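You operate a simulated robot arm through the tools that you are given. There is no shell and no other tool.

The job below is to be done with a simulated robot arm. You get a single attempt, and the scene is never put back.

JOB
The blue and pink cartridges are in each other's wells: swap them back.
Fine: each goes into the well beside the mark of its colour; shut the ink door and press OK.

Only the result counts: the job must be done as asked and must still hold three seconds after the hand-in. Knocking over, shifting, dropping, spilling or breaking anything else fails it.

ROBOT AND FRAMES
A 6-joint arm with a two-finger gripper, fixed in place. Base frame: the origin is at the foot of the arm, x ahead of it, y to its left, z up; the work surface is at about z = 0.8. Readings come in m, degrees, newtons and seconds.
With the tool pointing down near the work surface it reaches from about 0.58 to 0.72 m from the base axis. Its first joint turns from -166.0 to 166.0 degrees. Payload 1.66 kg.
The tool frame sits at the grasp point between the pads (the TCP): z along the fingers, y along the line on which they close. The tips reach 0.016 m beyond it. The gripper opens to 0.111 m. The gripper's body begins 0.104 m behind the TCP.
Orientation is told as [roll, pitch, yaw] about the base's x, y, z axes, in that order, counted from this pose: with the fingers straight down and closing along the base's y, the tool's x points along the base's -x, its y along +y and its z along -z.

CONTROLS
- The arm moves only by the tool servo_tool. Its argument "targets" is a list of rows, each an object of numbers (a shift or turn left out is 0, a gripper value left out holds the last): "gripper": the gripper command, from -1 (fully open) to 1 (shut), values between in proportion; "x", "y", "z": the shift along the base's x, y, z in units of 30 mm (1.0 is 30 mm); "ax", "ay", "az": the turn, a rotation vector about the base's x, y, z in units of 8 degrees (1.0 is 8 degrees). In form: [{"gripper": .., "x": .., "y": .., "z": .., "ax": .., "ay": .., "az": ..}, ...]. A call has 1 to 20 rows; each row shifts and turns the commanded pose from where the row before left it. A call with a number of a shift or a turn outside -1 to 1 is refused whole. A row lasts 0.2 s, in which the tool goes at most 0.05 m and 8.6 degrees; a call with a longer step from one row to the next is refused whole, and so is a gripper value outside its range. A pose out of reach is approached as far as the arm can. The call stops where the force on the tool passes 40 N (or 10 N more than at its start, if that is more) or the arm is blocked; 0.2 s more then pass. The fingers move at their own pace and stop on an object; they squeeze with about 29 N. The grip force told is the motor's: it shows also when the fingers shut on nothing. Time passes only in rows, and 0.2 s behind the last, so rows that do not move let the fingers close. The reply holds the time, the measured pose of the TCP, the force on the tool along the base axes, the opening and the grip force, in the units named above and with some noise, with the torque about the TCP (base axes, N m) and any sound that the robot's microphone picked up.
- Cameras (640 x 400 px; columns grow to the right, rows downward): "scene" is fixed at [0.0482, -0.5004, 1.653]; the picture's right is [0.84, -0.54, 0.00], its down [-0.23, -0.37, -0.90] and it looks along [0.48, 0.76, -0.44] (base axes); focal length 315 px, centre (320, 200). "wrist" rides on the gripper at [0.07, 0.013, -0.143] in the tool frame; the picture's right is [-0.19, 0.98, 0.00], its down [-0.87, -0.17, -0.47] and it looks along [-0.46, -0.09, 0.88] (tool axes); focal length 230 px, centre (320, 200). There is no depth. A picture from a camera that has moved, and an enlarged one, comes with that camera's place and axes in the base frame and with its lens.
- capture(camera): a new picture of that camera. No time passes.
- lift_body(by): slides the trunk up (or, below 0, down) by that many m; the arm rides with it, the base frame stays. It gives what a move gives, with no picture.
- inspect(camera, box): a new picture of the part [left, top, right, bottom] of that camera's present view, enlarged. No time passes.
- close_job(): hands the job in; it is judged then, once.

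Places have to be worked out from the pictures, the camera data and where the tool is seen. Open the gripper and draw the arm clear of the work before you hand the job in, unless the task says otherwise.

The tools are called after "Emit:" as a command line: name --argument value ..., lists and objects as JSON in quotes. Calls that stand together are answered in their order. servo_tool: Moves the arm, as the interface text tells. Its arguments: {"type":"object","properties":{"targets":{"type":"array","items":{"type":"object","properties":{"gripper":{"type":"number"},"x":{"type":"number"},"y":{"type":"number"},"z":{"type":"number"},"ax":{"type":"number"},"ay":{"type":"number"},"az":{"type":"number"}}}}},"required":["targets"]} The other tools are called the same way: lift_body (by) slides the trunk up or down; capture (camera) takes a picture; inspect (camera, box) takes an enlarged picture of a part of a camera's view; close_job () hands the job in.

At the start:

```text
time: 0.0
tcp_pos: [0.3296, 0.3906, 1.4157]
ee_rot: [-0.1, 0.0, -0.1]
force: [0.6, 0.5, -0.7]
moment: [0.02, -0.02, 0.01]
opening: 0.1108
grasp_force: 0.2
trunk travel left (down, up): [-0.325, 0.265]
```

scene: 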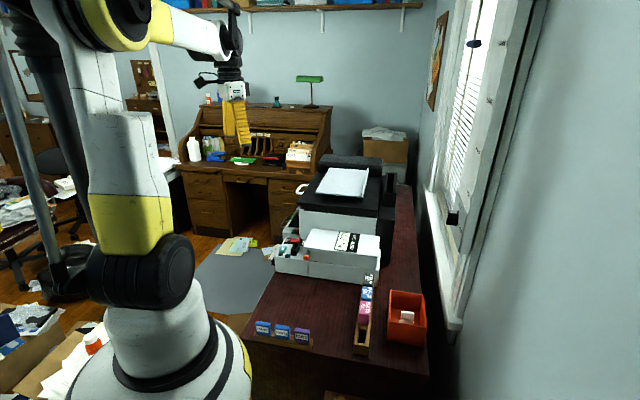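
wrist: 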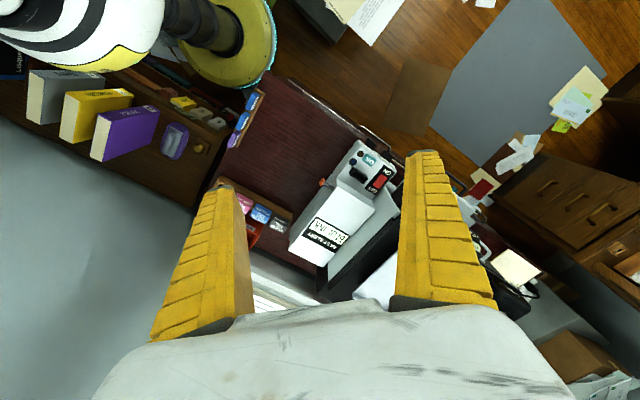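

I'll start with enlarged views of the printer and the cartridges to understand the scene.

Emit:
inspect --camera "scene" --box '[240, 140, 440, 265]'

Emit:
inspect --camera "scene" --box '[230, 240, 440, 370]'

Emit:
inspect --camera "wrist" --box '[200, 100, 440, 310]'

```text
3.20 times, centred on (340, 202) of scene
camera zoom: at [0.0482, -0.5004, 1.653], right [0.84, -0.54, 0.0], down [-0.23, -0.37, -0.9], along [0.48, 0.76, -0.44], focal length 1007 px, centre (256, 192)
```

zoom: 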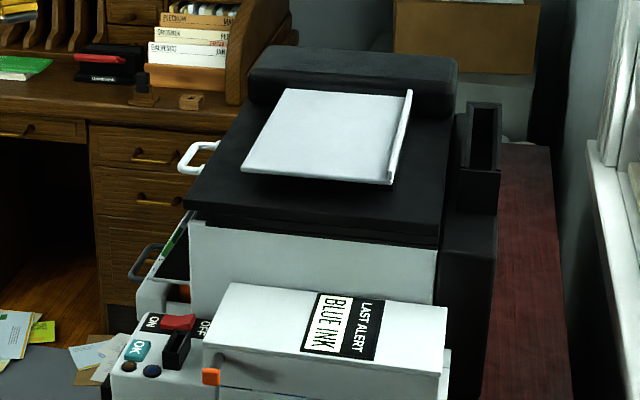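

```text
3.05 times, centred on (335, 305) of scene
camera zoom: at [0.0482, -0.5004, 1.653], right [0.84, -0.54, 0.0], down [-0.23, -0.37, -0.9], along [0.48, 0.76, -0.44], focal length 959 px, centre (274, -120)
```

zoom: 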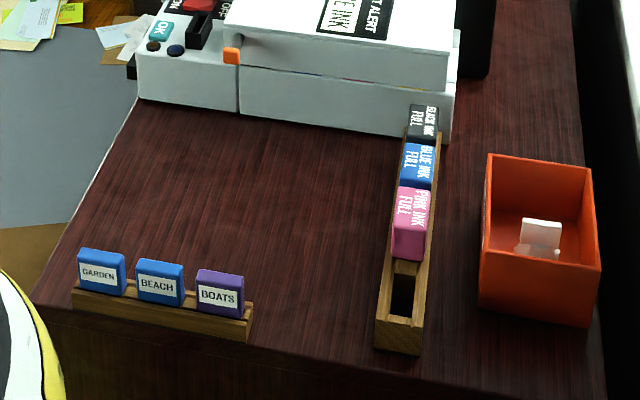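

```text
1.90 times, centred on (320, 205) of wrist
camera zoom: at [0.2604, 0.4053, 1.5576], right [0.19, 0.98, 0.0], down [0.87, -0.17, 0.47], along [0.46, -0.09, -0.88], focal length 438 px, centre (320, 190)
```

zoom: 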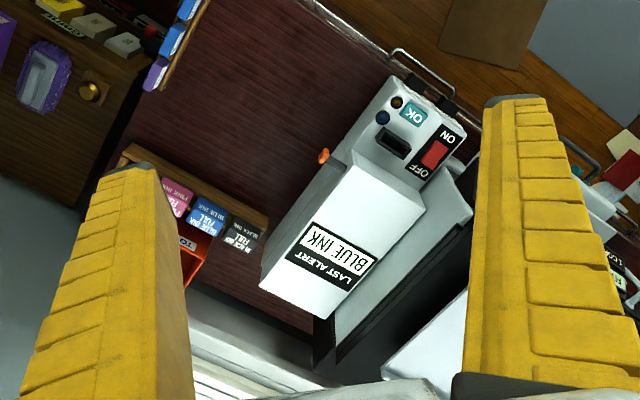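

The printer's lid carries an orange tab at roughly (0.526, 0.358, 0.935). I'll zoom further on the door, the tab and the panel before moving.

Emit:
inspect --camera "scene" --box '[265, 215, 395, 296]'

Emit:
inspect --camera "wrist" --box '[280, 130, 420, 280]'

Emit:
inspect --camera "scene" --box '[340, 260, 440, 360]'

```text
4.92 times, centred on (330, 256) of scene
camera zoom: at [0.0482, -0.5004, 1.653], right [0.84, -0.54, 0.0], down [-0.23, -0.37, -0.9], along [0.48, 0.76, -0.44], focal length 1549 px, centre (271, -73)
```

zoom: 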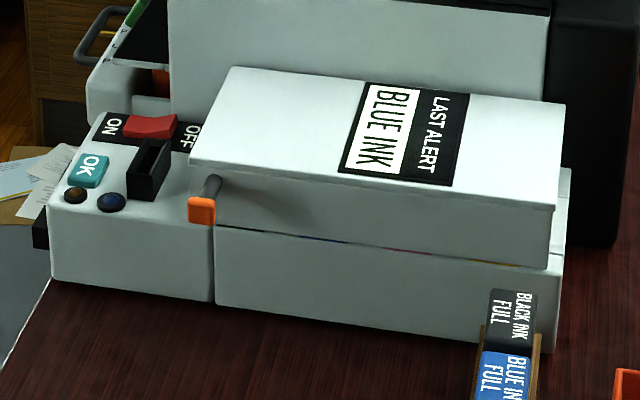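

```text
2.67 times, centred on (350, 205) of wrist
camera zoom: at [0.2604, 0.4053, 1.5576], right [0.19, 0.98, 0.0], down [0.87, -0.17, 0.47], along [0.46, -0.09, -0.88], focal length 614 px, centre (240, 187)
```

zoom: 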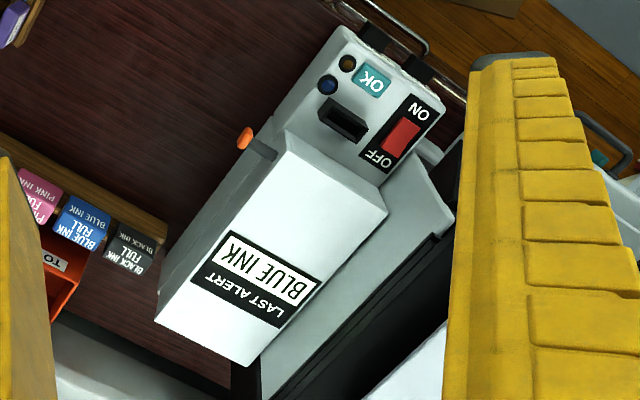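

```text
4.00 times, centred on (390, 310) of scene
camera zoom: at [0.0482, -0.5004, 1.653], right [0.84, -0.54, 0.0], down [-0.23, -0.37, -0.9], along [0.48, 0.76, -0.44], focal length 1259 px, centre (40, -240)
```

zoom: 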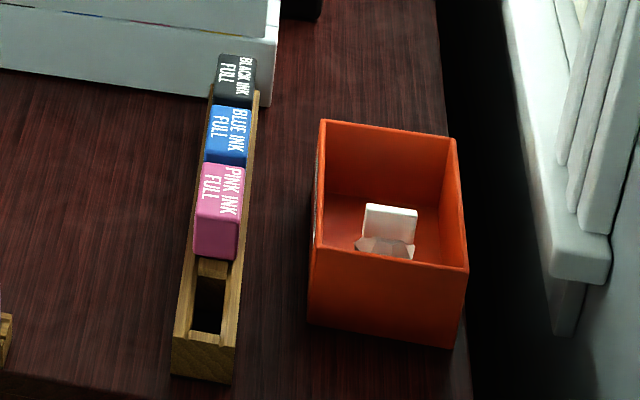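

The lid has a lever or handle with an orange tip on its front-left. I'll bring the wrist camera closer over the printer for a better look, staying well above everything.

Emit:
servo_tool --targets '[{"gripper": -1, "x": 0.6, "z": -1}, {"x": 0.6, "z": -1}, {"x": 0.6, "z": -1}, {"x": 0.6, "z": -1}, {"x": 0.6, "z": -1}, {"x": 0.6, "z": -1}, {"x": 0.6, "z": -1}]'

Emit:
capture --camera "wrist"

Emit:
capture --camera "scene"

```text
time: 1.6
tcp_pos: [0.4566, 0.3921, 1.2064]
ee_rot: [0.0, 0.0, -0.1]
force: [-0.1, 0.6, -0.6]
moment: [0.0, 0.03, 0.01]
opening: 0.1107
grasp_force: 0.1
trunk travel left (down, up): [-0.325, 0.265]
```

```text
taken
camera wrist: at [0.3878, 0.4063, 1.3479], right [0.19, 0.98, 0.0], down [0.87, -0.17, 0.47], along [0.46, -0.09, -0.88], focal length 230 px, centre (320, 200)
```

wrist: 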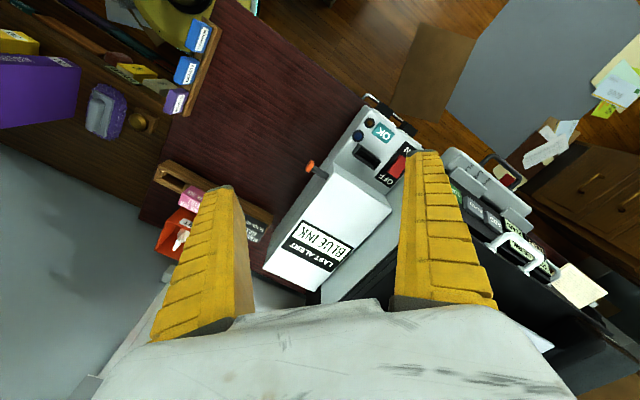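

```text
taken
```

scene: 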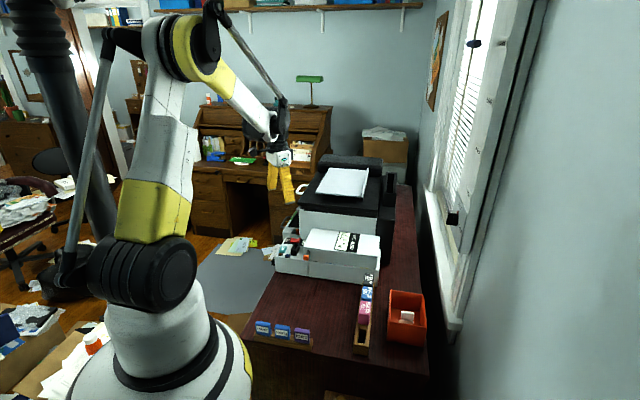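

The arm moves as commanded. I'll zoom in on the lid and panel from this pose.

Emit:
inspect --camera "wrist" --box '[250, 90, 430, 300]'

Emit:
inspect --camera "wrist" --box '[340, 90, 420, 190]'

Emit:
inspect --camera "wrist" --box '[430, 130, 610, 320]'

```text
1.90 times, centred on (340, 195) of wrist
camera zoom: at [0.3878, 0.4063, 1.3479], right [0.19, 0.98, 0.0], down [0.87, -0.17, 0.47], along [0.46, -0.09, -0.88], focal length 438 px, centre (282, 210)
```

zoom: 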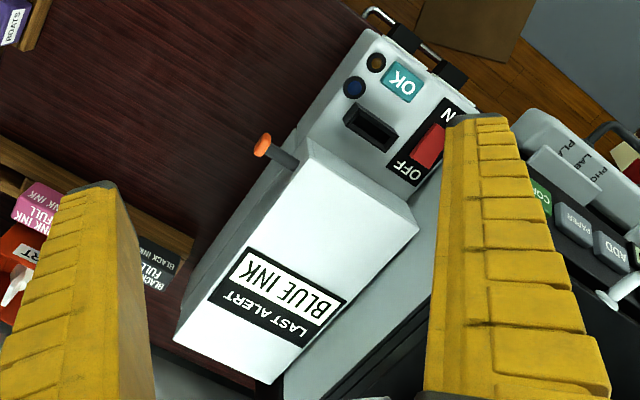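

```text
4.00 times, centred on (380, 140) of wrist
camera zoom: at [0.3878, 0.4063, 1.3479], right [0.19, 0.98, 0.0], down [0.87, -0.17, 0.47], along [0.46, -0.09, -0.88], focal length 920 px, centre (80, 440)
```

zoom: 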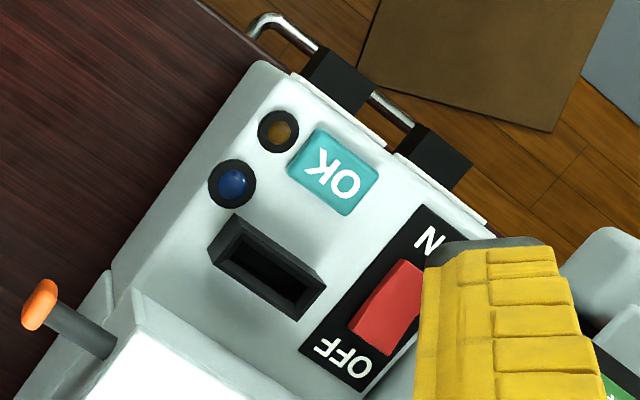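

```text
2.11 times, centred on (520, 225) of wrist
camera zoom: at [0.3878, 0.4063, 1.3479], right [0.19, 0.98, 0.0], down [0.87, -0.17, 0.47], along [0.46, -0.09, -0.88], focal length 484 px, centre (-101, 147)
```

zoom: 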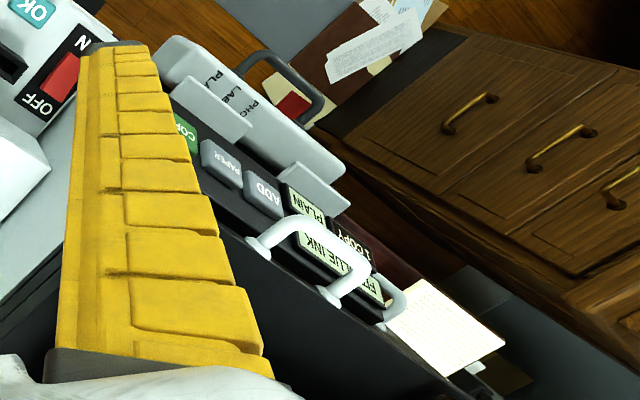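

The handle rod sticks out of the lid's front face near the panel end. I'll zoom in on the seam under the lid, where I noticed coloured marks.

Emit:
inspect --camera "scene" --box '[300, 245, 385, 298]'

Emit:
inspect --camera "scene" --box '[270, 225, 340, 269]'

```text
7.53 times, centred on (342, 272) of scene
camera zoom: at [0.0482, -0.5004, 1.653], right [0.84, -0.54, 0.0], down [-0.23, -0.37, -0.9], along [0.48, 0.76, -0.44], focal length 2369 px, centre (151, -338)
```

zoom: 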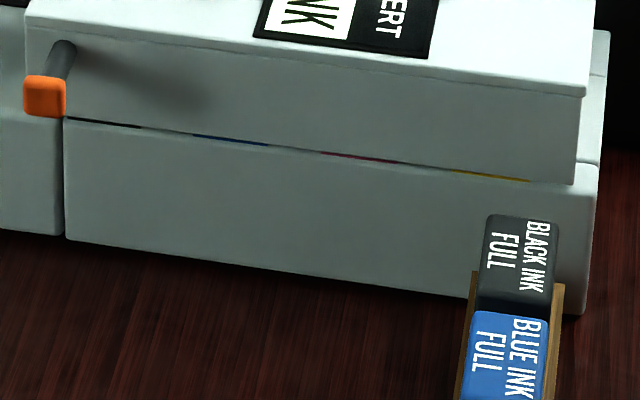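

```text
9.09 times, centred on (305, 247) of scene
camera zoom: at [0.0482, -0.5004, 1.653], right [0.84, -0.54, 0.0], down [-0.23, -0.37, -0.9], along [0.48, 0.76, -0.44], focal length 2861 px, centre (456, -227)
```

zoom: 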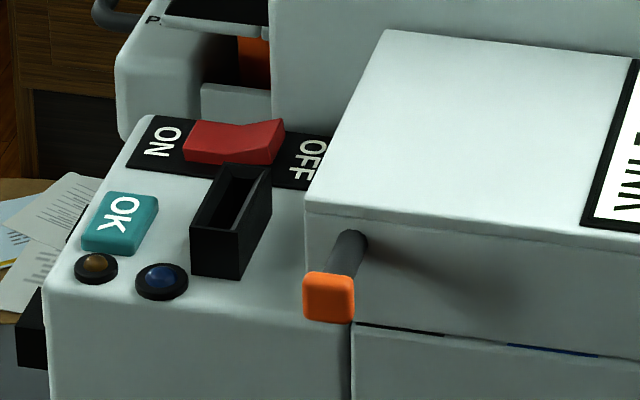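

The marks along the front rim run black, blue, pink, yellow from the panel end. By my triangulation the printer is yawed 45°, the lid top is at z≈0.945, and the handle rod lies around (0.54, 0.372, 0.93) and points out of the front. I'll turn the tool +45° and hover above the rod.

Emit:
servo_tool --targets '[{"gripper": -1, "x": 0.45, "y": -0.122, "z": -0.78, "az": 0.9375}, {"x": 0.45, "y": -0.122, "z": -0.78, "az": 0.9375}, {"x": 0.45, "y": -0.122, "z": -0.78, "az": 0.9375}, {"x": 0.45, "y": -0.122, "z": -0.78, "az": 0.9375}, {"x": 0.45, "y": -0.122, "z": -0.78, "az": 0.9375}, {"x": 0.45, "y": -0.122, "z": -0.78, "az": 0.9375}]'

Emit:
capture --camera "wrist"

Emit:
capture --camera "scene"

```text
time: 3.0
tcp_pos: [0.5355, 0.369, 1.0644]
ee_rot: [0.0, 0.0, 45.1]
force: [0.6, -0.8, 0.3]
moment: [0.0, 0.01, 0.01]
opening: 0.111
grasp_force: 0.0
trunk travel left (down, up): [-0.325, 0.265]
```

```text
taken
camera wrist: at [0.4775, 0.3301, 1.2066], right [-0.56, 0.83, 0.0], down [0.73, 0.5, 0.47], along [0.39, 0.26, -0.88], focal length 230 px, centre (320, 200)
```

wrist: 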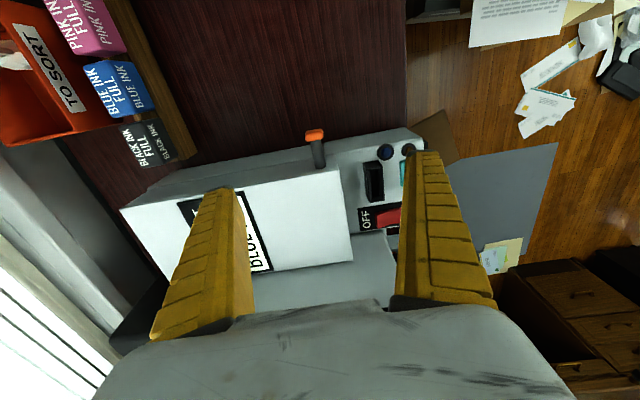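

```text
taken
```

scene: 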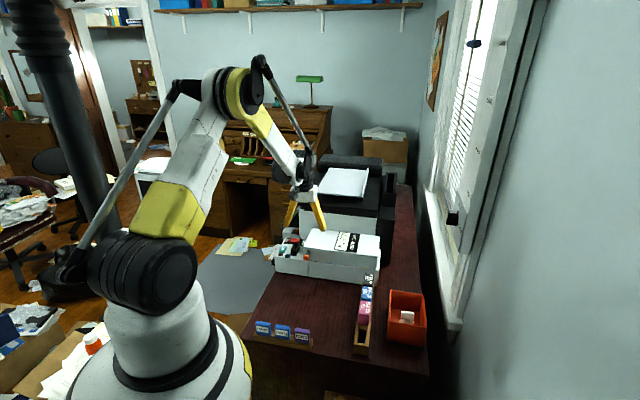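

The tool is now aligned with the printer. I'll zoom in on the handle rod to locate it precisely.

Emit:
inspect --camera "wrist" --box '[250, 110, 410, 210]'

Emit:
inspect --camera "scene" --box '[265, 190, 345, 290]'

```text
4.00 times, centred on (330, 160) of wrist
camera zoom: at [0.4775, 0.3301, 1.2066], right [-0.56, 0.83, 0.0], down [0.73, 0.5, 0.47], along [0.39, 0.26, -0.88], focal length 920 px, centre (280, 360)
```

zoom: 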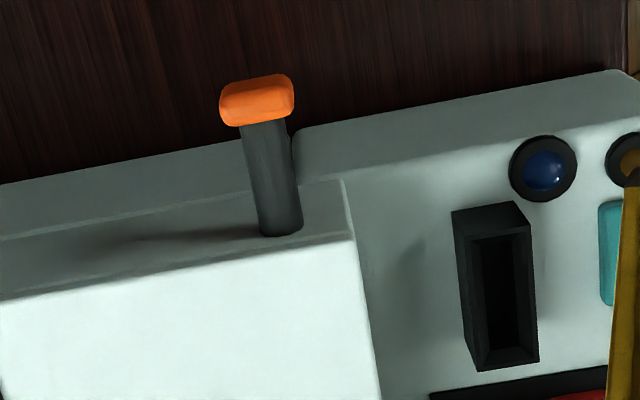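

```text
4.00 times, centred on (305, 240) of scene
camera zoom: at [0.0482, -0.5004, 1.653], right [0.84, -0.54, 0.0], down [-0.23, -0.37, -0.9], along [0.48, 0.76, -0.44], focal length 1259 px, centre (380, 40)
```

zoom: 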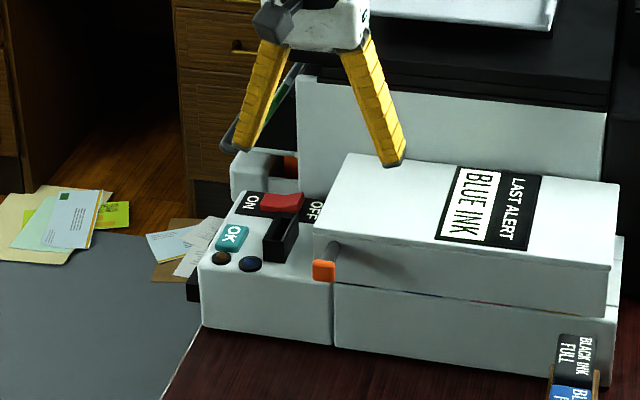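

The knob sits at about (0.530, 0.3585, 0.93) and is about 22 mm wide. I'll descend with the fingers open on either side of it, then check before closing.

Emit:
servo_tool --targets '[{"gripper": -1, "x": -0.09, "y": -0.175, "z": -0.7}, {"x": -0.09, "y": -0.175, "z": -0.8}, {"z": -0.8}, {"z": -0.8}, {"z": -0.7}, {"z": -0.65}]'

Emit:
capture --camera "wrist"

Emit:
inspect --camera "scene" --box '[265, 190, 345, 290]'

```text
time: 4.4
tcp_pos: [0.5315, 0.3589, 0.9304]
ee_rot: [0.0, -0.1, 45.0]
force: [0.6, -0.5, -0.2]
moment: [-0.01, -0.03, 0.0]
opening: 0.111
grasp_force: 0.1
trunk travel left (down, up): [-0.325, 0.265]
```

```text
taken
camera wrist: at [0.4733, 0.3192, 1.0727], right [-0.56, 0.83, 0.0], down [0.73, 0.49, 0.47], along [0.39, 0.26, -0.88], focal length 230 px, centre (320, 200)
```

wrist: 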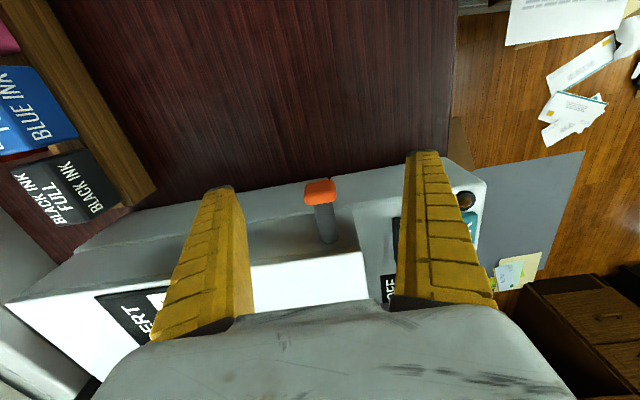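

```text
4.00 times, centred on (305, 240) of scene
camera zoom: at [0.0482, -0.5004, 1.653], right [0.84, -0.54, 0.0], down [-0.23, -0.37, -0.9], along [0.48, 0.76, -0.44], focal length 1259 px, centre (380, 40)
```

zoom: 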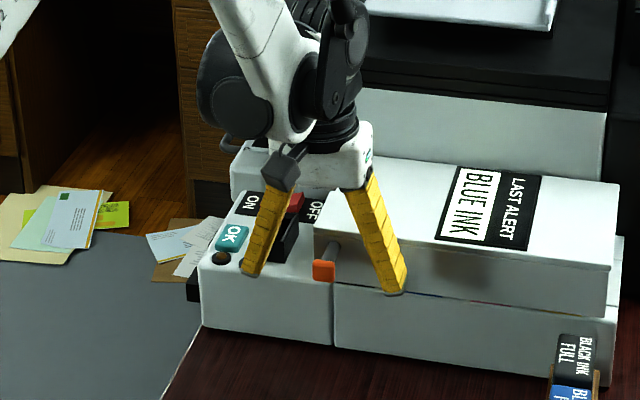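

The knob lies centred between the fingers; this view gives (0.530, 0.357). Closing on it.

Emit:
servo_tool --targets '[{"gripper": 0.2}, {"gripper": 0.5}, {"gripper": 1}, {"gripper": 1}, {"gripper": 1}]'

Emit:
capture --camera "wrist"

```text
time: 5.6
tcp_pos: [0.5315, 0.3586, 0.9303]
ee_rot: [0.1, 0.0, 45.1]
force: [-1.0, -0.4, -0.2]
moment: [-0.14, 0.11, 0.03]
opening: 0.0196
grasp_force: 33.8
trunk travel left (down, up): [-0.325, 0.265]
```

```text
taken
camera wrist: at [0.473, 0.3191, 1.0731], right [-0.56, 0.83, 0.0], down [0.73, 0.49, 0.47], along [0.39, 0.26, -0.88], focal length 230 px, centre (320, 200)
```

wrist: 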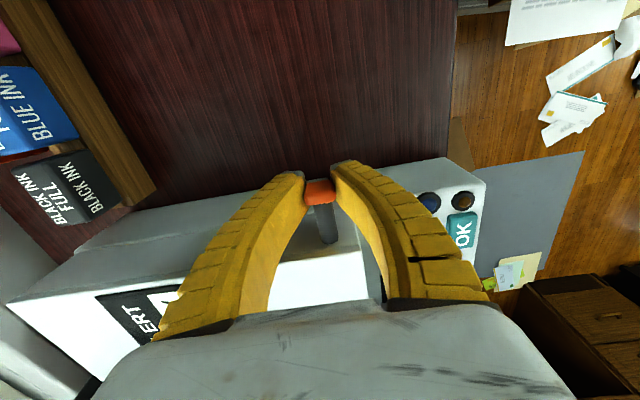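

The knob is gripped at 19.6 mm opening. I'll lift gently by about 2 cm and read the forces to learn how the lid moves.

Emit:
servo_tool --targets '[{"gripper": 1, "z": 0.25}, {"z": 0.25}, {"x": 0.01, "y": 0.01, "z": 0.25}]'

Emit:
inspect --camera "scene" --box '[265, 190, 425, 290]'

```text
time: 6.4
tcp_pos: [0.5305, 0.3591, 0.9539]
ee_rot: [0.0, 0.0, 44.9]
force: [-3.2, -0.3, -2.9]
moment: [0.23, 0.25, 0.0]
opening: 0.0171
grasp_force: 34.1
trunk travel left (down, up): [-0.325, 0.265]
```

```text
4.00 times, centred on (345, 240) of scene
camera zoom: at [0.0482, -0.5004, 1.653], right [0.84, -0.54, 0.0], down [-0.23, -0.37, -0.9], along [0.48, 0.76, -0.44], focal length 1259 px, centre (220, 40)
```

zoom: 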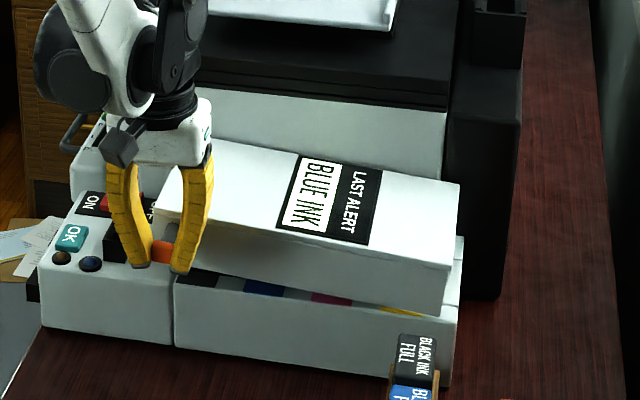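

The lid lifted easily with only about 3 N, and the marks are showing. The right end seems not to have moved, so the hinge may be at the right short end. I'll zoom in to check.

Emit:
inspect --camera "scene" --box '[300, 220, 390, 292]'

Emit:
capture --camera "wrist"

```text
5.56 times, centred on (345, 256) of scene
camera zoom: at [0.0482, -0.5004, 1.653], right [0.84, -0.54, 0.0], down [-0.23, -0.37, -0.9], along [0.48, 0.76, -0.44], focal length 1748 px, centre (181, -111)
```

zoom: 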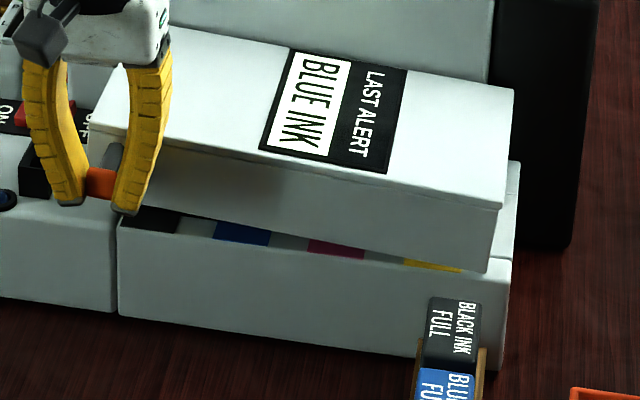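

```text
taken
camera wrist: at [0.4724, 0.3197, 1.0962], right [-0.56, 0.83, 0.0], down [0.73, 0.49, 0.47], along [0.39, 0.26, -0.88], focal length 230 px, centre (320, 200)
```

wrist: 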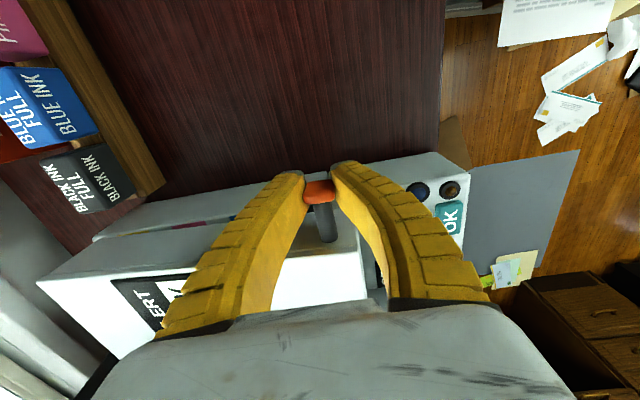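

The hinge is at the right short end, so the lid's left end swings up about an axis parallel to the handle rod. The round rod should turn freely between the pads where the square knob wouldn't, so I'll set the lid back down, release and regrip on the rod.

Emit:
servo_tool --targets '[{"gripper": 1, "x": -0.01, "y": -0.01, "z": -0.25}, {"z": -0.25}, {"z": -0.25}, {"gripper": 0.3}, {"gripper": 0.3}, {"x": 0.25, "y": 0.25}, {"x": 0.25, "y": 0.25}]'

Emit:
inspect --camera "wrist" --box '[260, 140, 380, 260]'

Emit:
inspect --camera "scene" --box '[290, 220, 350, 270]'

```text
time: 8.0
tcp_pos: [0.5462, 0.3744, 0.9303]
ee_rot: [0.0, 0.0, 45.0]
force: [-1.0, 0.9, 0.6]
moment: [-0.03, 0.02, -0.02]
opening: 0.0412
grasp_force: 1.5
trunk travel left (down, up): [-0.325, 0.265]
```

```text
3.33 times, centred on (320, 200) of wrist
camera zoom: at [0.4886, 0.3354, 1.073], right [-0.56, 0.83, 0.0], down [0.73, 0.49, 0.47], along [0.39, 0.26, -0.88], focal length 767 px, centre (320, 200)
```

zoom: 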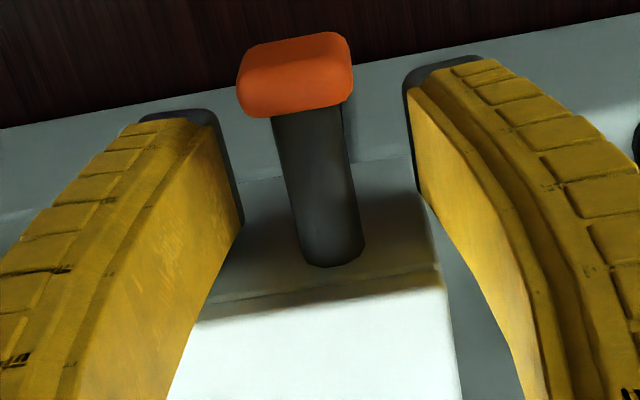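

```text
8.00 times, centred on (320, 245) of scene
camera zoom: at [0.0482, -0.5004, 1.653], right [0.84, -0.54, 0.0], down [-0.23, -0.37, -0.9], along [0.48, 0.76, -0.44], focal length 2518 px, centre (320, -160)
```

zoom: 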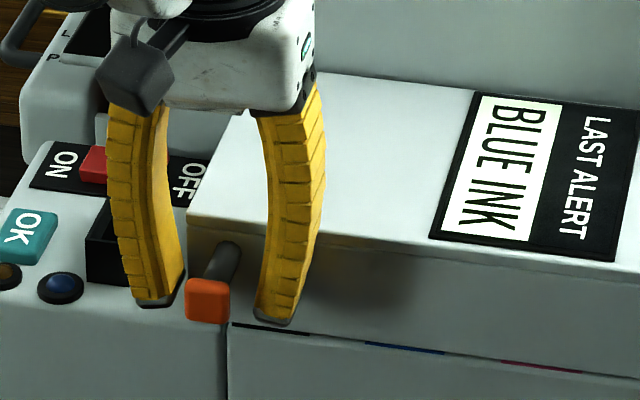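

The rod runs from e2≈0.635 to 0.67 and the tool sits at 0.651, centred. Closing on the rod.

Emit:
servo_tool --targets '[{"gripper": 0.6}, {"gripper": 1}, {"gripper": 1}, {"gripper": 1}]'

Emit:
inspect --camera "wrist" --box '[260, 140, 380, 260]'

```text
time: 9.0
tcp_pos: [0.547, 0.375, 0.9309]
ee_rot: [0.0, -0.1, 45.1]
force: [2.0, -1.1, -2.1]
moment: [0.01, 0.02, -0.01]
opening: 0.0113
grasp_force: 33.5
trunk travel left (down, up): [-0.325, 0.265]
```

```text
3.33 times, centred on (320, 200) of wrist
camera zoom: at [0.4887, 0.3351, 1.073], right [-0.56, 0.83, 0.0], down [0.73, 0.49, 0.47], along [0.39, 0.26, -0.88], focal length 767 px, centre (320, 200)
```

zoom: 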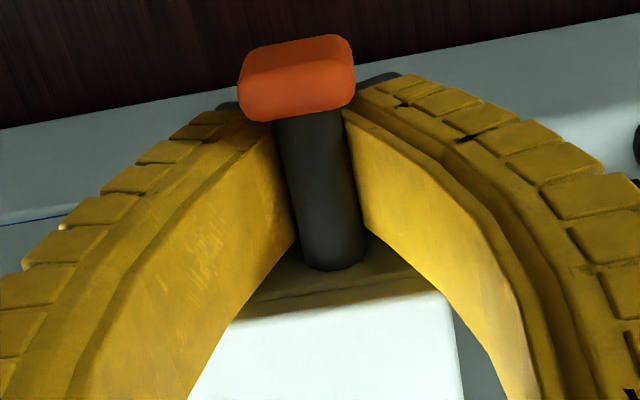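

The rod is gripped at 11 mm. I'll start the arc: up 44 mm while shifting slightly toward the hinge along (+x, −y), then read the forces.

Emit:
servo_tool --targets '[{"gripper": 1, "x": 0.05, "y": -0.05, "z": 0.37}, {"x": 0.06, "y": -0.06, "z": 0.37}, {"x": 0.08, "y": -0.08, "z": 0.37}, {"x": 0.09, "y": -0.09, "z": 0.37}]'

Emit:
inspect --camera "scene" --box '[290, 200, 400, 290]'

Emit:
capture --camera "wrist"

```text
time: 10.0
tcp_pos: [0.5553, 0.3651, 0.976]
ee_rot: [0.0, 0.0, 45.0]
force: [-5.2, 3.1, 0.5]
moment: [-0.07, -0.08, 0.03]
opening: 0.0
grasp_force: 28.6
trunk travel left (down, up): [-0.325, 0.265]
```

```text
4.44 times, centred on (345, 245) of scene
camera zoom: at [0.0482, -0.5004, 1.653], right [0.84, -0.54, 0.0], down [-0.23, -0.37, -0.9], along [0.48, 0.76, -0.44], focal length 1399 px, centre (209, 0)
```

zoom: 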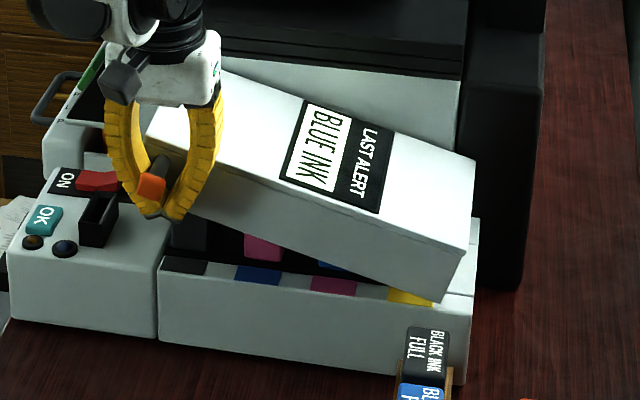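

```text
taken
camera wrist: at [0.4967, 0.3255, 1.1185], right [-0.56, 0.83, 0.0], down [0.73, 0.49, 0.47], along [0.39, 0.26, -0.88], focal length 230 px, centre (320, 200)
```

wrist: 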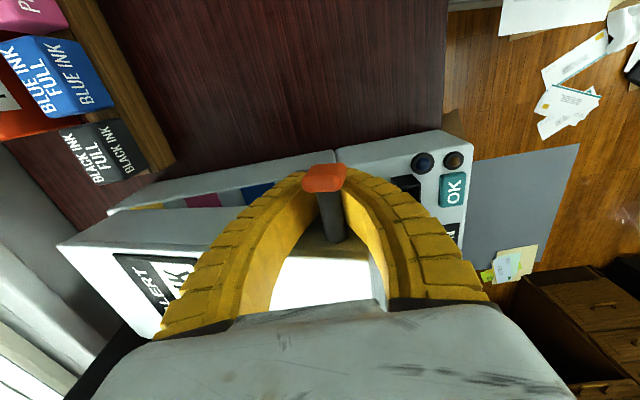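

The fingers have shut below the rod, leaving it cradled in the finger loop about 26 mm above the TCP. That works as a hook that lets the lid rotate. The lid is at about 15°, and its hinge is near the top-right edge (e1≈0.39, z≈0.94). I'll continue along the arc to about 45°.

Emit:
servo_tool --targets '[{"gripper": 1, "x": 0.03, "y": -0.03, "z": 0.42}, {"x": 0.06, "y": -0.06, "z": 0.42}, {"x": 0.09, "y": -0.09, "z": 0.42}, {"x": 0.12, "y": -0.12, "z": 0.42}, {"x": 0.14, "y": -0.14, "z": 0.42}, {"x": 0.16, "y": -0.16, "z": 0.4}, {"x": 0.18, "y": -0.18, "z": 0.39}, {"x": 0.2, "y": -0.2, "z": 0.38}, {"x": 0.21, "y": -0.21, "z": 0.37}, {"x": 0.22, "y": -0.22, "z": 0.36}]'

Emit:
capture --camera "scene"

Emit:
capture --camera "wrist"

```text
time: 12.2
tcp_pos: [0.5962, 0.3226, 1.0976]
ee_rot: [0.0, 0.1, 45.0]
force: [-0.9, -0.2, -1.0]
moment: [-0.01, -0.04, 0.03]
opening: 0.0
grasp_force: 28.6
trunk travel left (down, up): [-0.325, 0.265]
```

```text
taken
```

scene: 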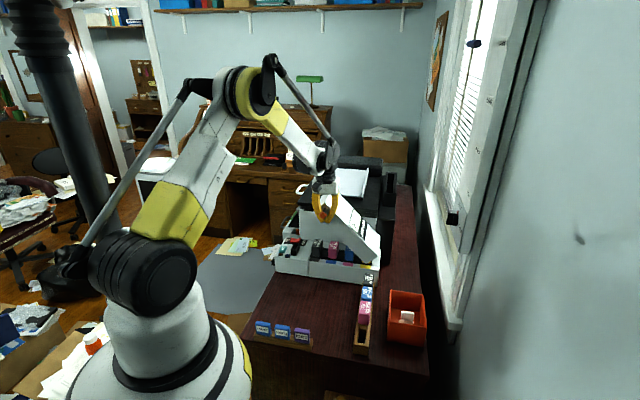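

```text
taken
camera wrist: at [0.5381, 0.2838, 1.2394], right [-0.56, 0.83, 0.0], down [0.73, 0.49, 0.47], along [0.39, 0.26, -0.88], focal length 230 px, centre (320, 200)
```

wrist: 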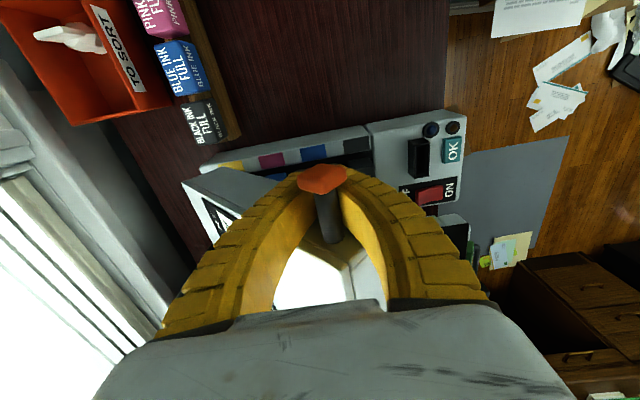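

The lid is at about 45°, forces are small, and the rod is well cradled. I'll zoom in to see what's now exposed, then continue the arc.

Emit:
inspect --camera "scene" --box '[265, 170, 405, 290]'

Emit:
servo_tool --targets '[{"gripper": 1, "x": 0.25, "y": -0.25, "z": 0.3}, {"x": 0.25, "y": -0.25, "z": 0.3}, {"x": 0.25, "y": -0.25, "z": 0.28}, {"x": 0.25, "y": -0.25, "z": 0.28}, {"x": 0.26, "y": -0.26, "z": 0.27}, {"x": 0.28, "y": -0.28, "z": 0.22}, {"x": 0.3, "y": -0.3, "z": 0.2}, {"x": 0.3, "y": -0.3, "z": 0.18}, {"x": 0.3, "y": -0.3, "z": 0.16}, {"x": 0.3, "y": -0.3, "z": 0.14}]'

Emit:
inspect --camera "scene" --box '[265, 150, 405, 290]'

Emit:
capture --camera "wrist"

```text
3.33 times, centred on (335, 230) of scene
camera zoom: at [0.0482, -0.5004, 1.653], right [0.84, -0.54, 0.0], down [-0.23, -0.37, -0.9], along [0.48, 0.76, -0.44], focal length 1049 px, centre (270, 100)
```

zoom: 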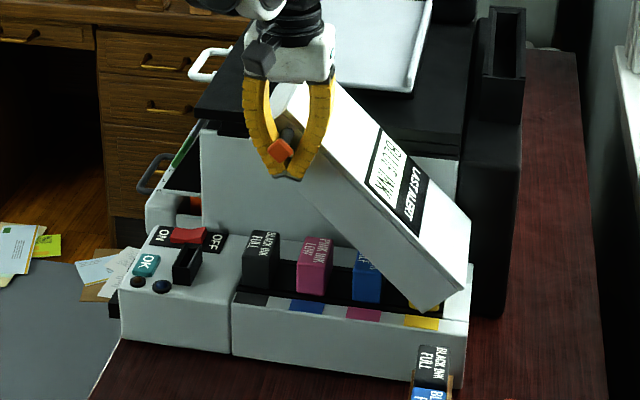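

```text
time: 14.4
tcp_pos: [0.6797, 0.2405, 1.1652]
ee_rot: [0.0, 0.0, 44.9]
force: [-0.5, 0.1, -0.3]
moment: [0.03, 0.02, 0.0]
opening: 0.0001
grasp_force: 28.7
trunk travel left (down, up): [-0.325, 0.265]
```

```text
2.86 times, centred on (335, 220) of scene
camera zoom: at [0.0482, -0.5004, 1.653], right [0.84, -0.54, 0.0], down [-0.23, -0.37, -0.9], along [0.48, 0.76, -0.44], focal length 899 px, centre (277, 143)
```

zoom: 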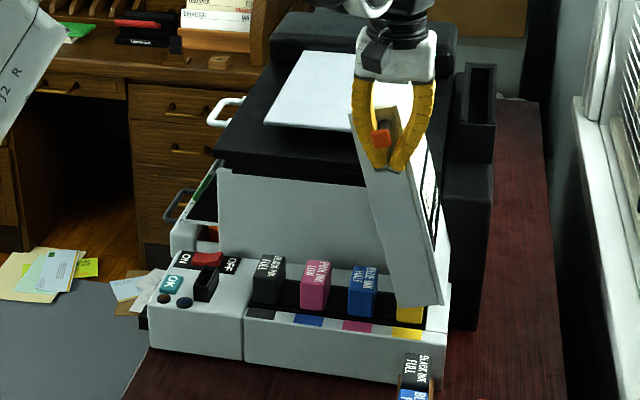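

```text
taken
camera wrist: at [0.6209, 0.2005, 1.3074], right [-0.56, 0.83, 0.0], down [0.73, 0.49, 0.47], along [0.39, 0.26, -0.88], focal length 230 px, centre (320, 200)
```

wrist: 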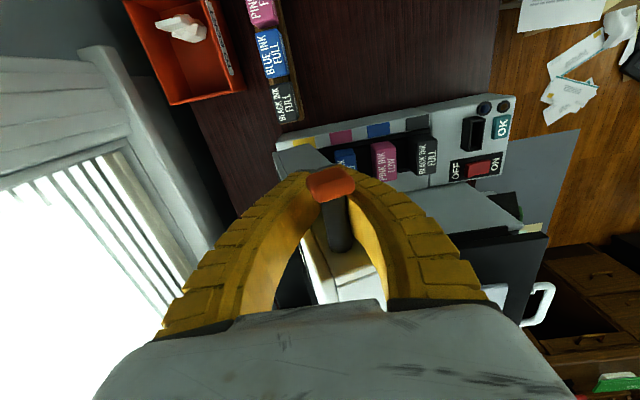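

The lid is at about 75° and everything is calm. I'll continue in smaller steps toward vertical and watch for the stop.

Emit:
servo_tool --targets '[{"gripper": 1, "x": 0.27, "y": -0.27, "z": 0.13}, {"x": 0.27, "y": -0.27, "z": 0.11}, {"x": 0.27, "y": -0.27, "z": 0.09}, {"x": 0.27, "y": -0.27, "z": 0.07}, {"x": 0.27, "y": -0.27, "z": 0.05}, {"x": 0.27, "y": -0.27, "z": 0.03}]'

Emit:
inspect --camera "scene" --box '[285, 150, 425, 290]'

```text
time: 15.8
tcp_pos: [0.7282, 0.193, 1.18]
ee_rot: [0.0, 0.0, 45.0]
force: [-0.3, -0.8, 0.5]
moment: [-0.02, -0.05, 0.04]
opening: 0.0001
grasp_force: 28.1
trunk travel left (down, up): [-0.325, 0.265]
```

```text
2.86 times, centred on (355, 220) of scene
camera zoom: at [0.0482, -0.5004, 1.653], right [0.84, -0.54, 0.0], down [-0.23, -0.37, -0.9], along [0.48, 0.76, -0.44], focal length 899 px, centre (220, 143)
```

zoom: 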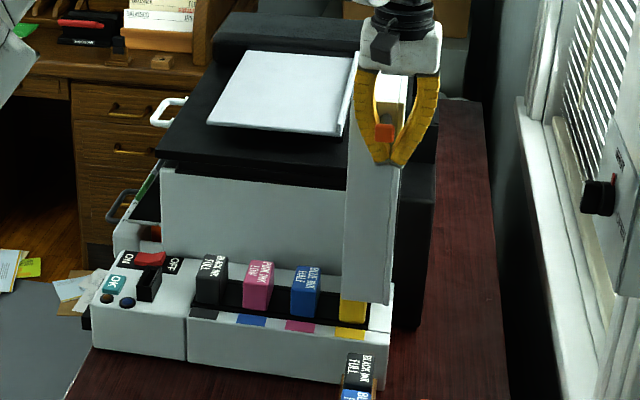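

The lid is now vertical. I'll push a little past vertical, watching for the stop and for the arm's reach.

Emit:
servo_tool --targets '[{"gripper": 1, "x": 0.25, "y": -0.25, "z": 0.01}, {"x": 0.25, "y": -0.25, "z": 0.0}, {"x": 0.25, "y": -0.25, "z": -0.01}, {"x": 0.25, "y": -0.25, "z": -0.03}]'

Emit:
inspect --camera "scene" --box '[285, 150, 425, 290]'

```text
time: 16.8
tcp_pos: [0.7571, 0.1616, 1.1792]
ee_rot: [0.0, 0.0, 45.1]
force: [0.9, 0.5, 0.2]
moment: [-0.03, 0.02, -0.01]
opening: 0.0
grasp_force: 28.6
trunk travel left (down, up): [-0.325, 0.265]
```

```text
2.86 times, centred on (355, 220) of scene
camera zoom: at [0.0482, -0.5004, 1.653], right [0.84, -0.54, 0.0], down [-0.23, -0.37, -0.9], along [0.48, 0.76, -0.44], focal length 899 px, centre (220, 143)
```

zoom: 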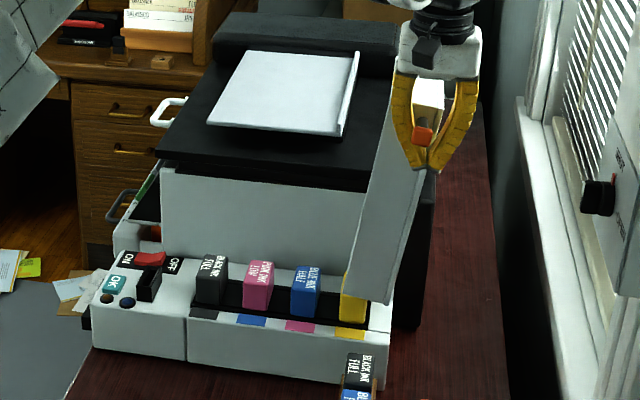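

It's at about 100° with almost no force. I'll go a bit further to find a resting stop.

Emit:
servo_tool --targets '[{"gripper": 1, "x": 0.22, "y": -0.22, "z": -0.06}, {"x": 0.22, "y": -0.22, "z": -0.08}, {"x": 0.22, "y": -0.22, "z": -0.1}, {"x": 0.22, "y": -0.22, "z": -0.12}]'

Emit:
inspect --camera "scene" --box '[285, 150, 425, 290]'

```text
time: 17.8
tcp_pos: [0.7807, 0.14, 1.1711]
ee_rot: [0.1, -0.1, 45.0]
force: [-15.6, 15.9, 0.1]
moment: [-0.6, -0.59, -0.04]
opening: 0.0088
grasp_force: 27.6
trunk travel left (down, up): [-0.325, 0.265]
```

```text
2.86 times, centred on (355, 220) of scene
camera zoom: at [0.0482, -0.5004, 1.653], right [0.84, -0.54, 0.0], down [-0.23, -0.37, -0.9], along [0.48, 0.76, -0.44], focal length 899 px, centre (220, 143)
```

zoom: 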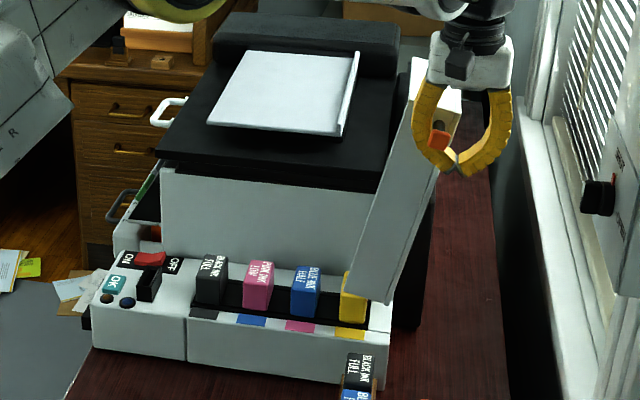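

The stop is at roughly 105°, with 22 N sideways. I'll back off about 16 mm to unload and see whether the lid stays.

Emit:
servo_tool --targets '[{"gripper": 1, "x": -0.2, "y": 0.2, "z": 0.05}, {"x": -0.2, "y": 0.2, "z": 0.03}, {"x": 0, "y": 0, "z": 0}]'

Emit:
inspect --camera "scene" --box '[285, 150, 425, 290]'

Emit:
inspect --camera "wrist" --box '[240, 130, 420, 270]'

```text
time: 18.6
tcp_pos: [0.773, 0.148, 1.1711]
ee_rot: [0.0, 0.0, 45.1]
force: [-2.0, 0.9, -0.9]
moment: [-0.06, -0.1, 0.05]
opening: 0.0
grasp_force: 28.7
trunk travel left (down, up): [-0.325, 0.265]
```

```text
2.86 times, centred on (355, 220) of scene
camera zoom: at [0.0482, -0.5004, 1.653], right [0.84, -0.54, 0.0], down [-0.23, -0.37, -0.9], along [0.48, 0.76, -0.44], focal length 899 px, centre (220, 143)
```

zoom: 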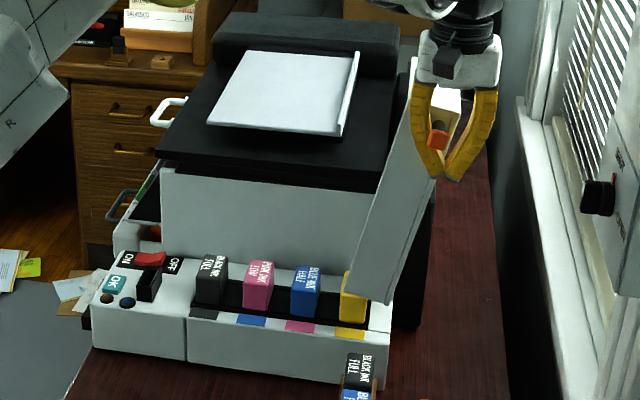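

```text
2.86 times, centred on (330, 200) of wrist
camera zoom: at [0.714, 0.1076, 1.3124], right [-0.56, 0.83, 0.0], down [0.73, 0.49, 0.47], along [0.39, 0.26, -0.88], focal length 657 px, centre (291, 200)
```

zoom: 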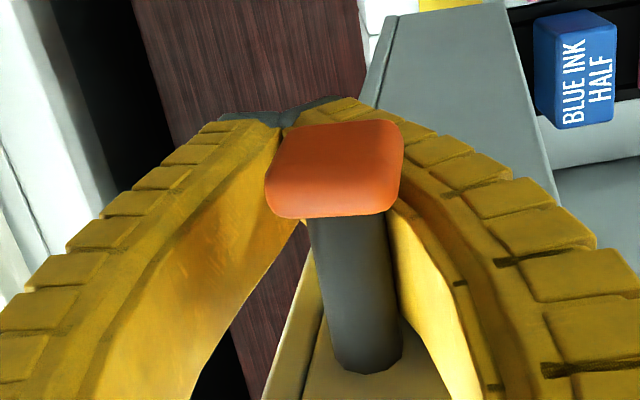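

The lid holds at the stop, still touching the −e1 finger. I'll back off slightly more, open, rise clear of the rod, and check that the lid stays.

Emit:
servo_tool --targets '[{"gripper": 1, "x": -0.12, "y": 0.12}, {"gripper": 0.4}, {"gripper": -0.1}, {"gripper": -0.1}, {"z": 0.5}, {"z": 0.8}, {"z": 0.9}, {"z": 0.9}]'

Emit:
capture --camera "scene"

Emit:
capture --camera "wrist"

```text
time: 20.4
tcp_pos: [0.7684, 0.1517, 1.2642]
ee_rot: [0.0, 0.0, 45.0]
force: [0.3, -1.5, -0.5]
moment: [0.02, 0.02, 0.01]
opening: 0.0631
grasp_force: 1.3
trunk travel left (down, up): [-0.325, 0.265]
```

```text
taken
```

scene: 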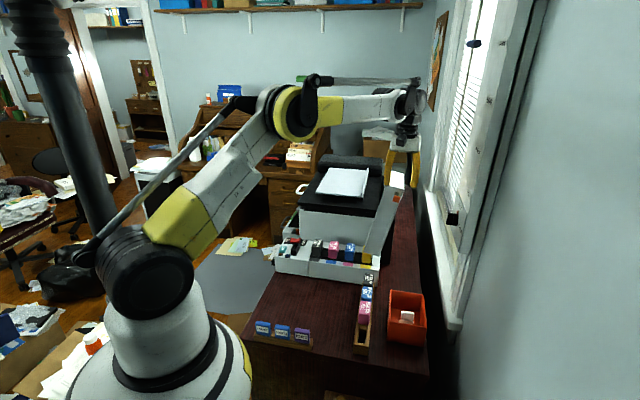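

```text
taken
camera wrist: at [0.7111, 0.1115, 1.4053], right [-0.56, 0.83, 0.0], down [0.73, 0.49, 0.47], along [0.39, 0.26, -0.88], focal length 230 px, centre (320, 200)
```

wrist: 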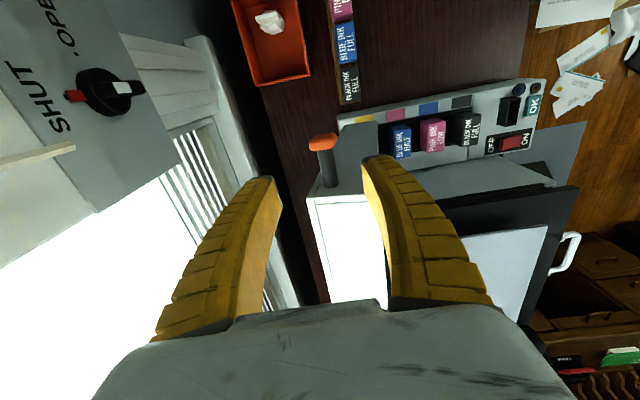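

The lid stays open on its own. I'll withdraw toward the front and hover in front of the wells to look at the cartridges closely.

Emit:
servo_tool --targets '[{"gripper": -0.1, "x": -0.6, "y": -0.6}, {"x": -0.6, "y": -0.6}, {"x": -0.7, "y": 0.7}, {"x": -0.7, "y": 0.7}, {"x": -0.7, "y": 0.7}, {"x": -0.7, "y": 0.7}, {"x": -0.7, "y": 0.7}, {"x": -0.7, "y": 0.7}, {"x": -0.7, "y": 0.7}, {"x": 0.2, "y": 0.2, "z": -1}, {"x": 0.2, "y": 0.2, "z": -1}, {"x": 0.2, "y": 0.2, "z": -1}, {"x": 0.2, "y": 0.2, "z": -1}, {"x": 0.2, "y": 0.2, "z": -1}]'

Emit:
capture --camera "wrist"

Emit:
inspect --camera "scene" --box '[270, 225, 390, 285]'

```text
time: 23.4
tcp_pos: [0.6176, 0.2924, 1.1118]
ee_rot: [0.0, 0.0, 45.0]
force: [1.1, -0.1, -0.3]
moment: [-0.03, 0.04, -0.03]
opening: 0.0631
grasp_force: 0.7
trunk travel left (down, up): [-0.325, 0.265]
```

```text
taken
camera wrist: at [0.5598, 0.2535, 1.2541], right [-0.56, 0.83, 0.0], down [0.73, 0.49, 0.47], along [0.39, 0.26, -0.88], focal length 230 px, centre (320, 200)
```

wrist: 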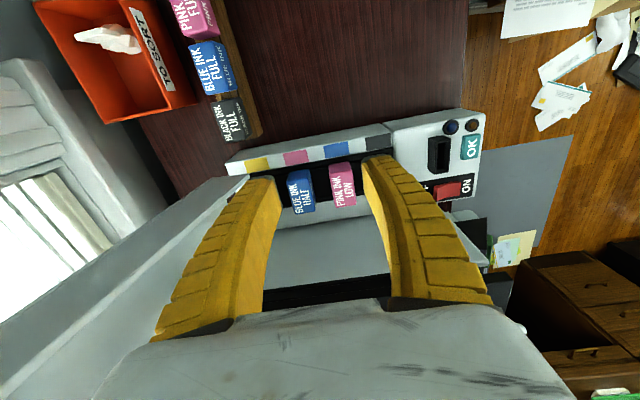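

```text
5.33 times, centred on (330, 255) of scene
camera zoom: at [0.0482, -0.5004, 1.653], right [0.84, -0.54, 0.0], down [-0.23, -0.37, -0.9], along [0.48, 0.76, -0.44], focal length 1678 px, centre (267, -93)
```

zoom: 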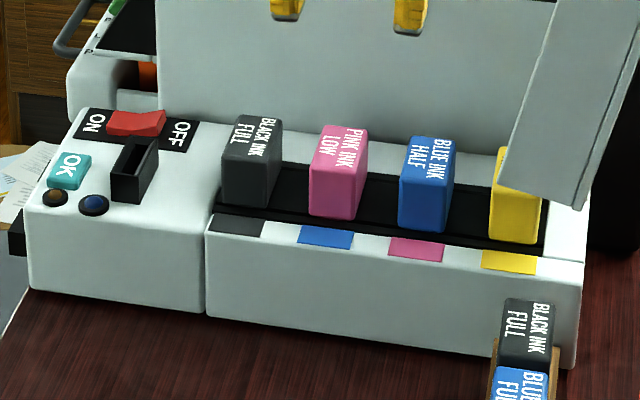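

All four cartridges are visible: black | pink (beside the blue mark) | blue (beside the pink mark) | yellow. I'll zoom in on the wells with the wrist camera to measure positions.

Emit:
inspect --camera "wrist" --box '[220, 110, 420, 230]'

Emit:
inspect --camera "scene" --box '[305, 232, 375, 282]'

```text
3.20 times, centred on (320, 170) of wrist
camera zoom: at [0.5598, 0.2535, 1.2541], right [-0.56, 0.83, 0.0], down [0.73, 0.49, 0.47], along [0.39, 0.26, -0.88], focal length 736 px, centre (320, 296)
```

zoom: 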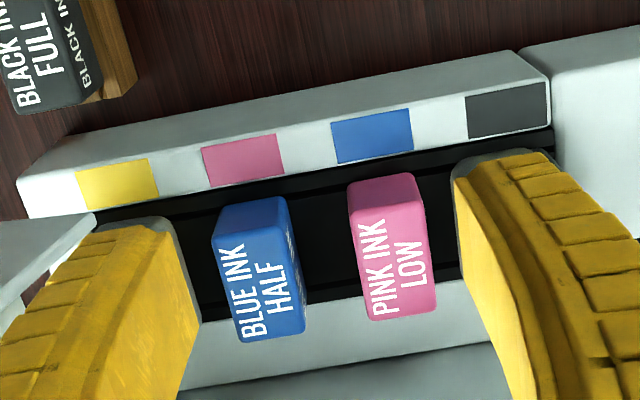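

```text
8.00 times, centred on (340, 257) of scene
camera zoom: at [0.0482, -0.5004, 1.653], right [0.84, -0.54, 0.0], down [-0.23, -0.37, -0.9], along [0.48, 0.76, -0.44], focal length 2518 px, centre (160, -256)
```

zoom: 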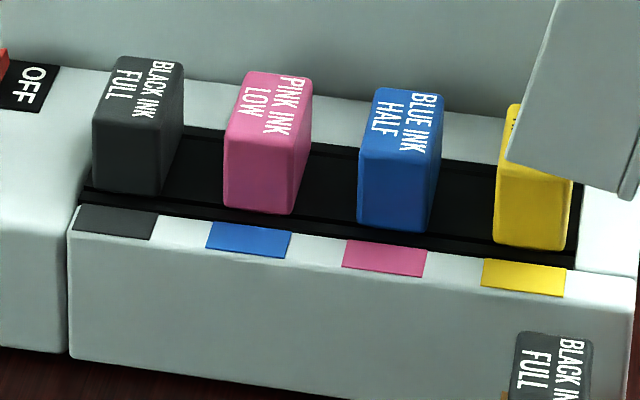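

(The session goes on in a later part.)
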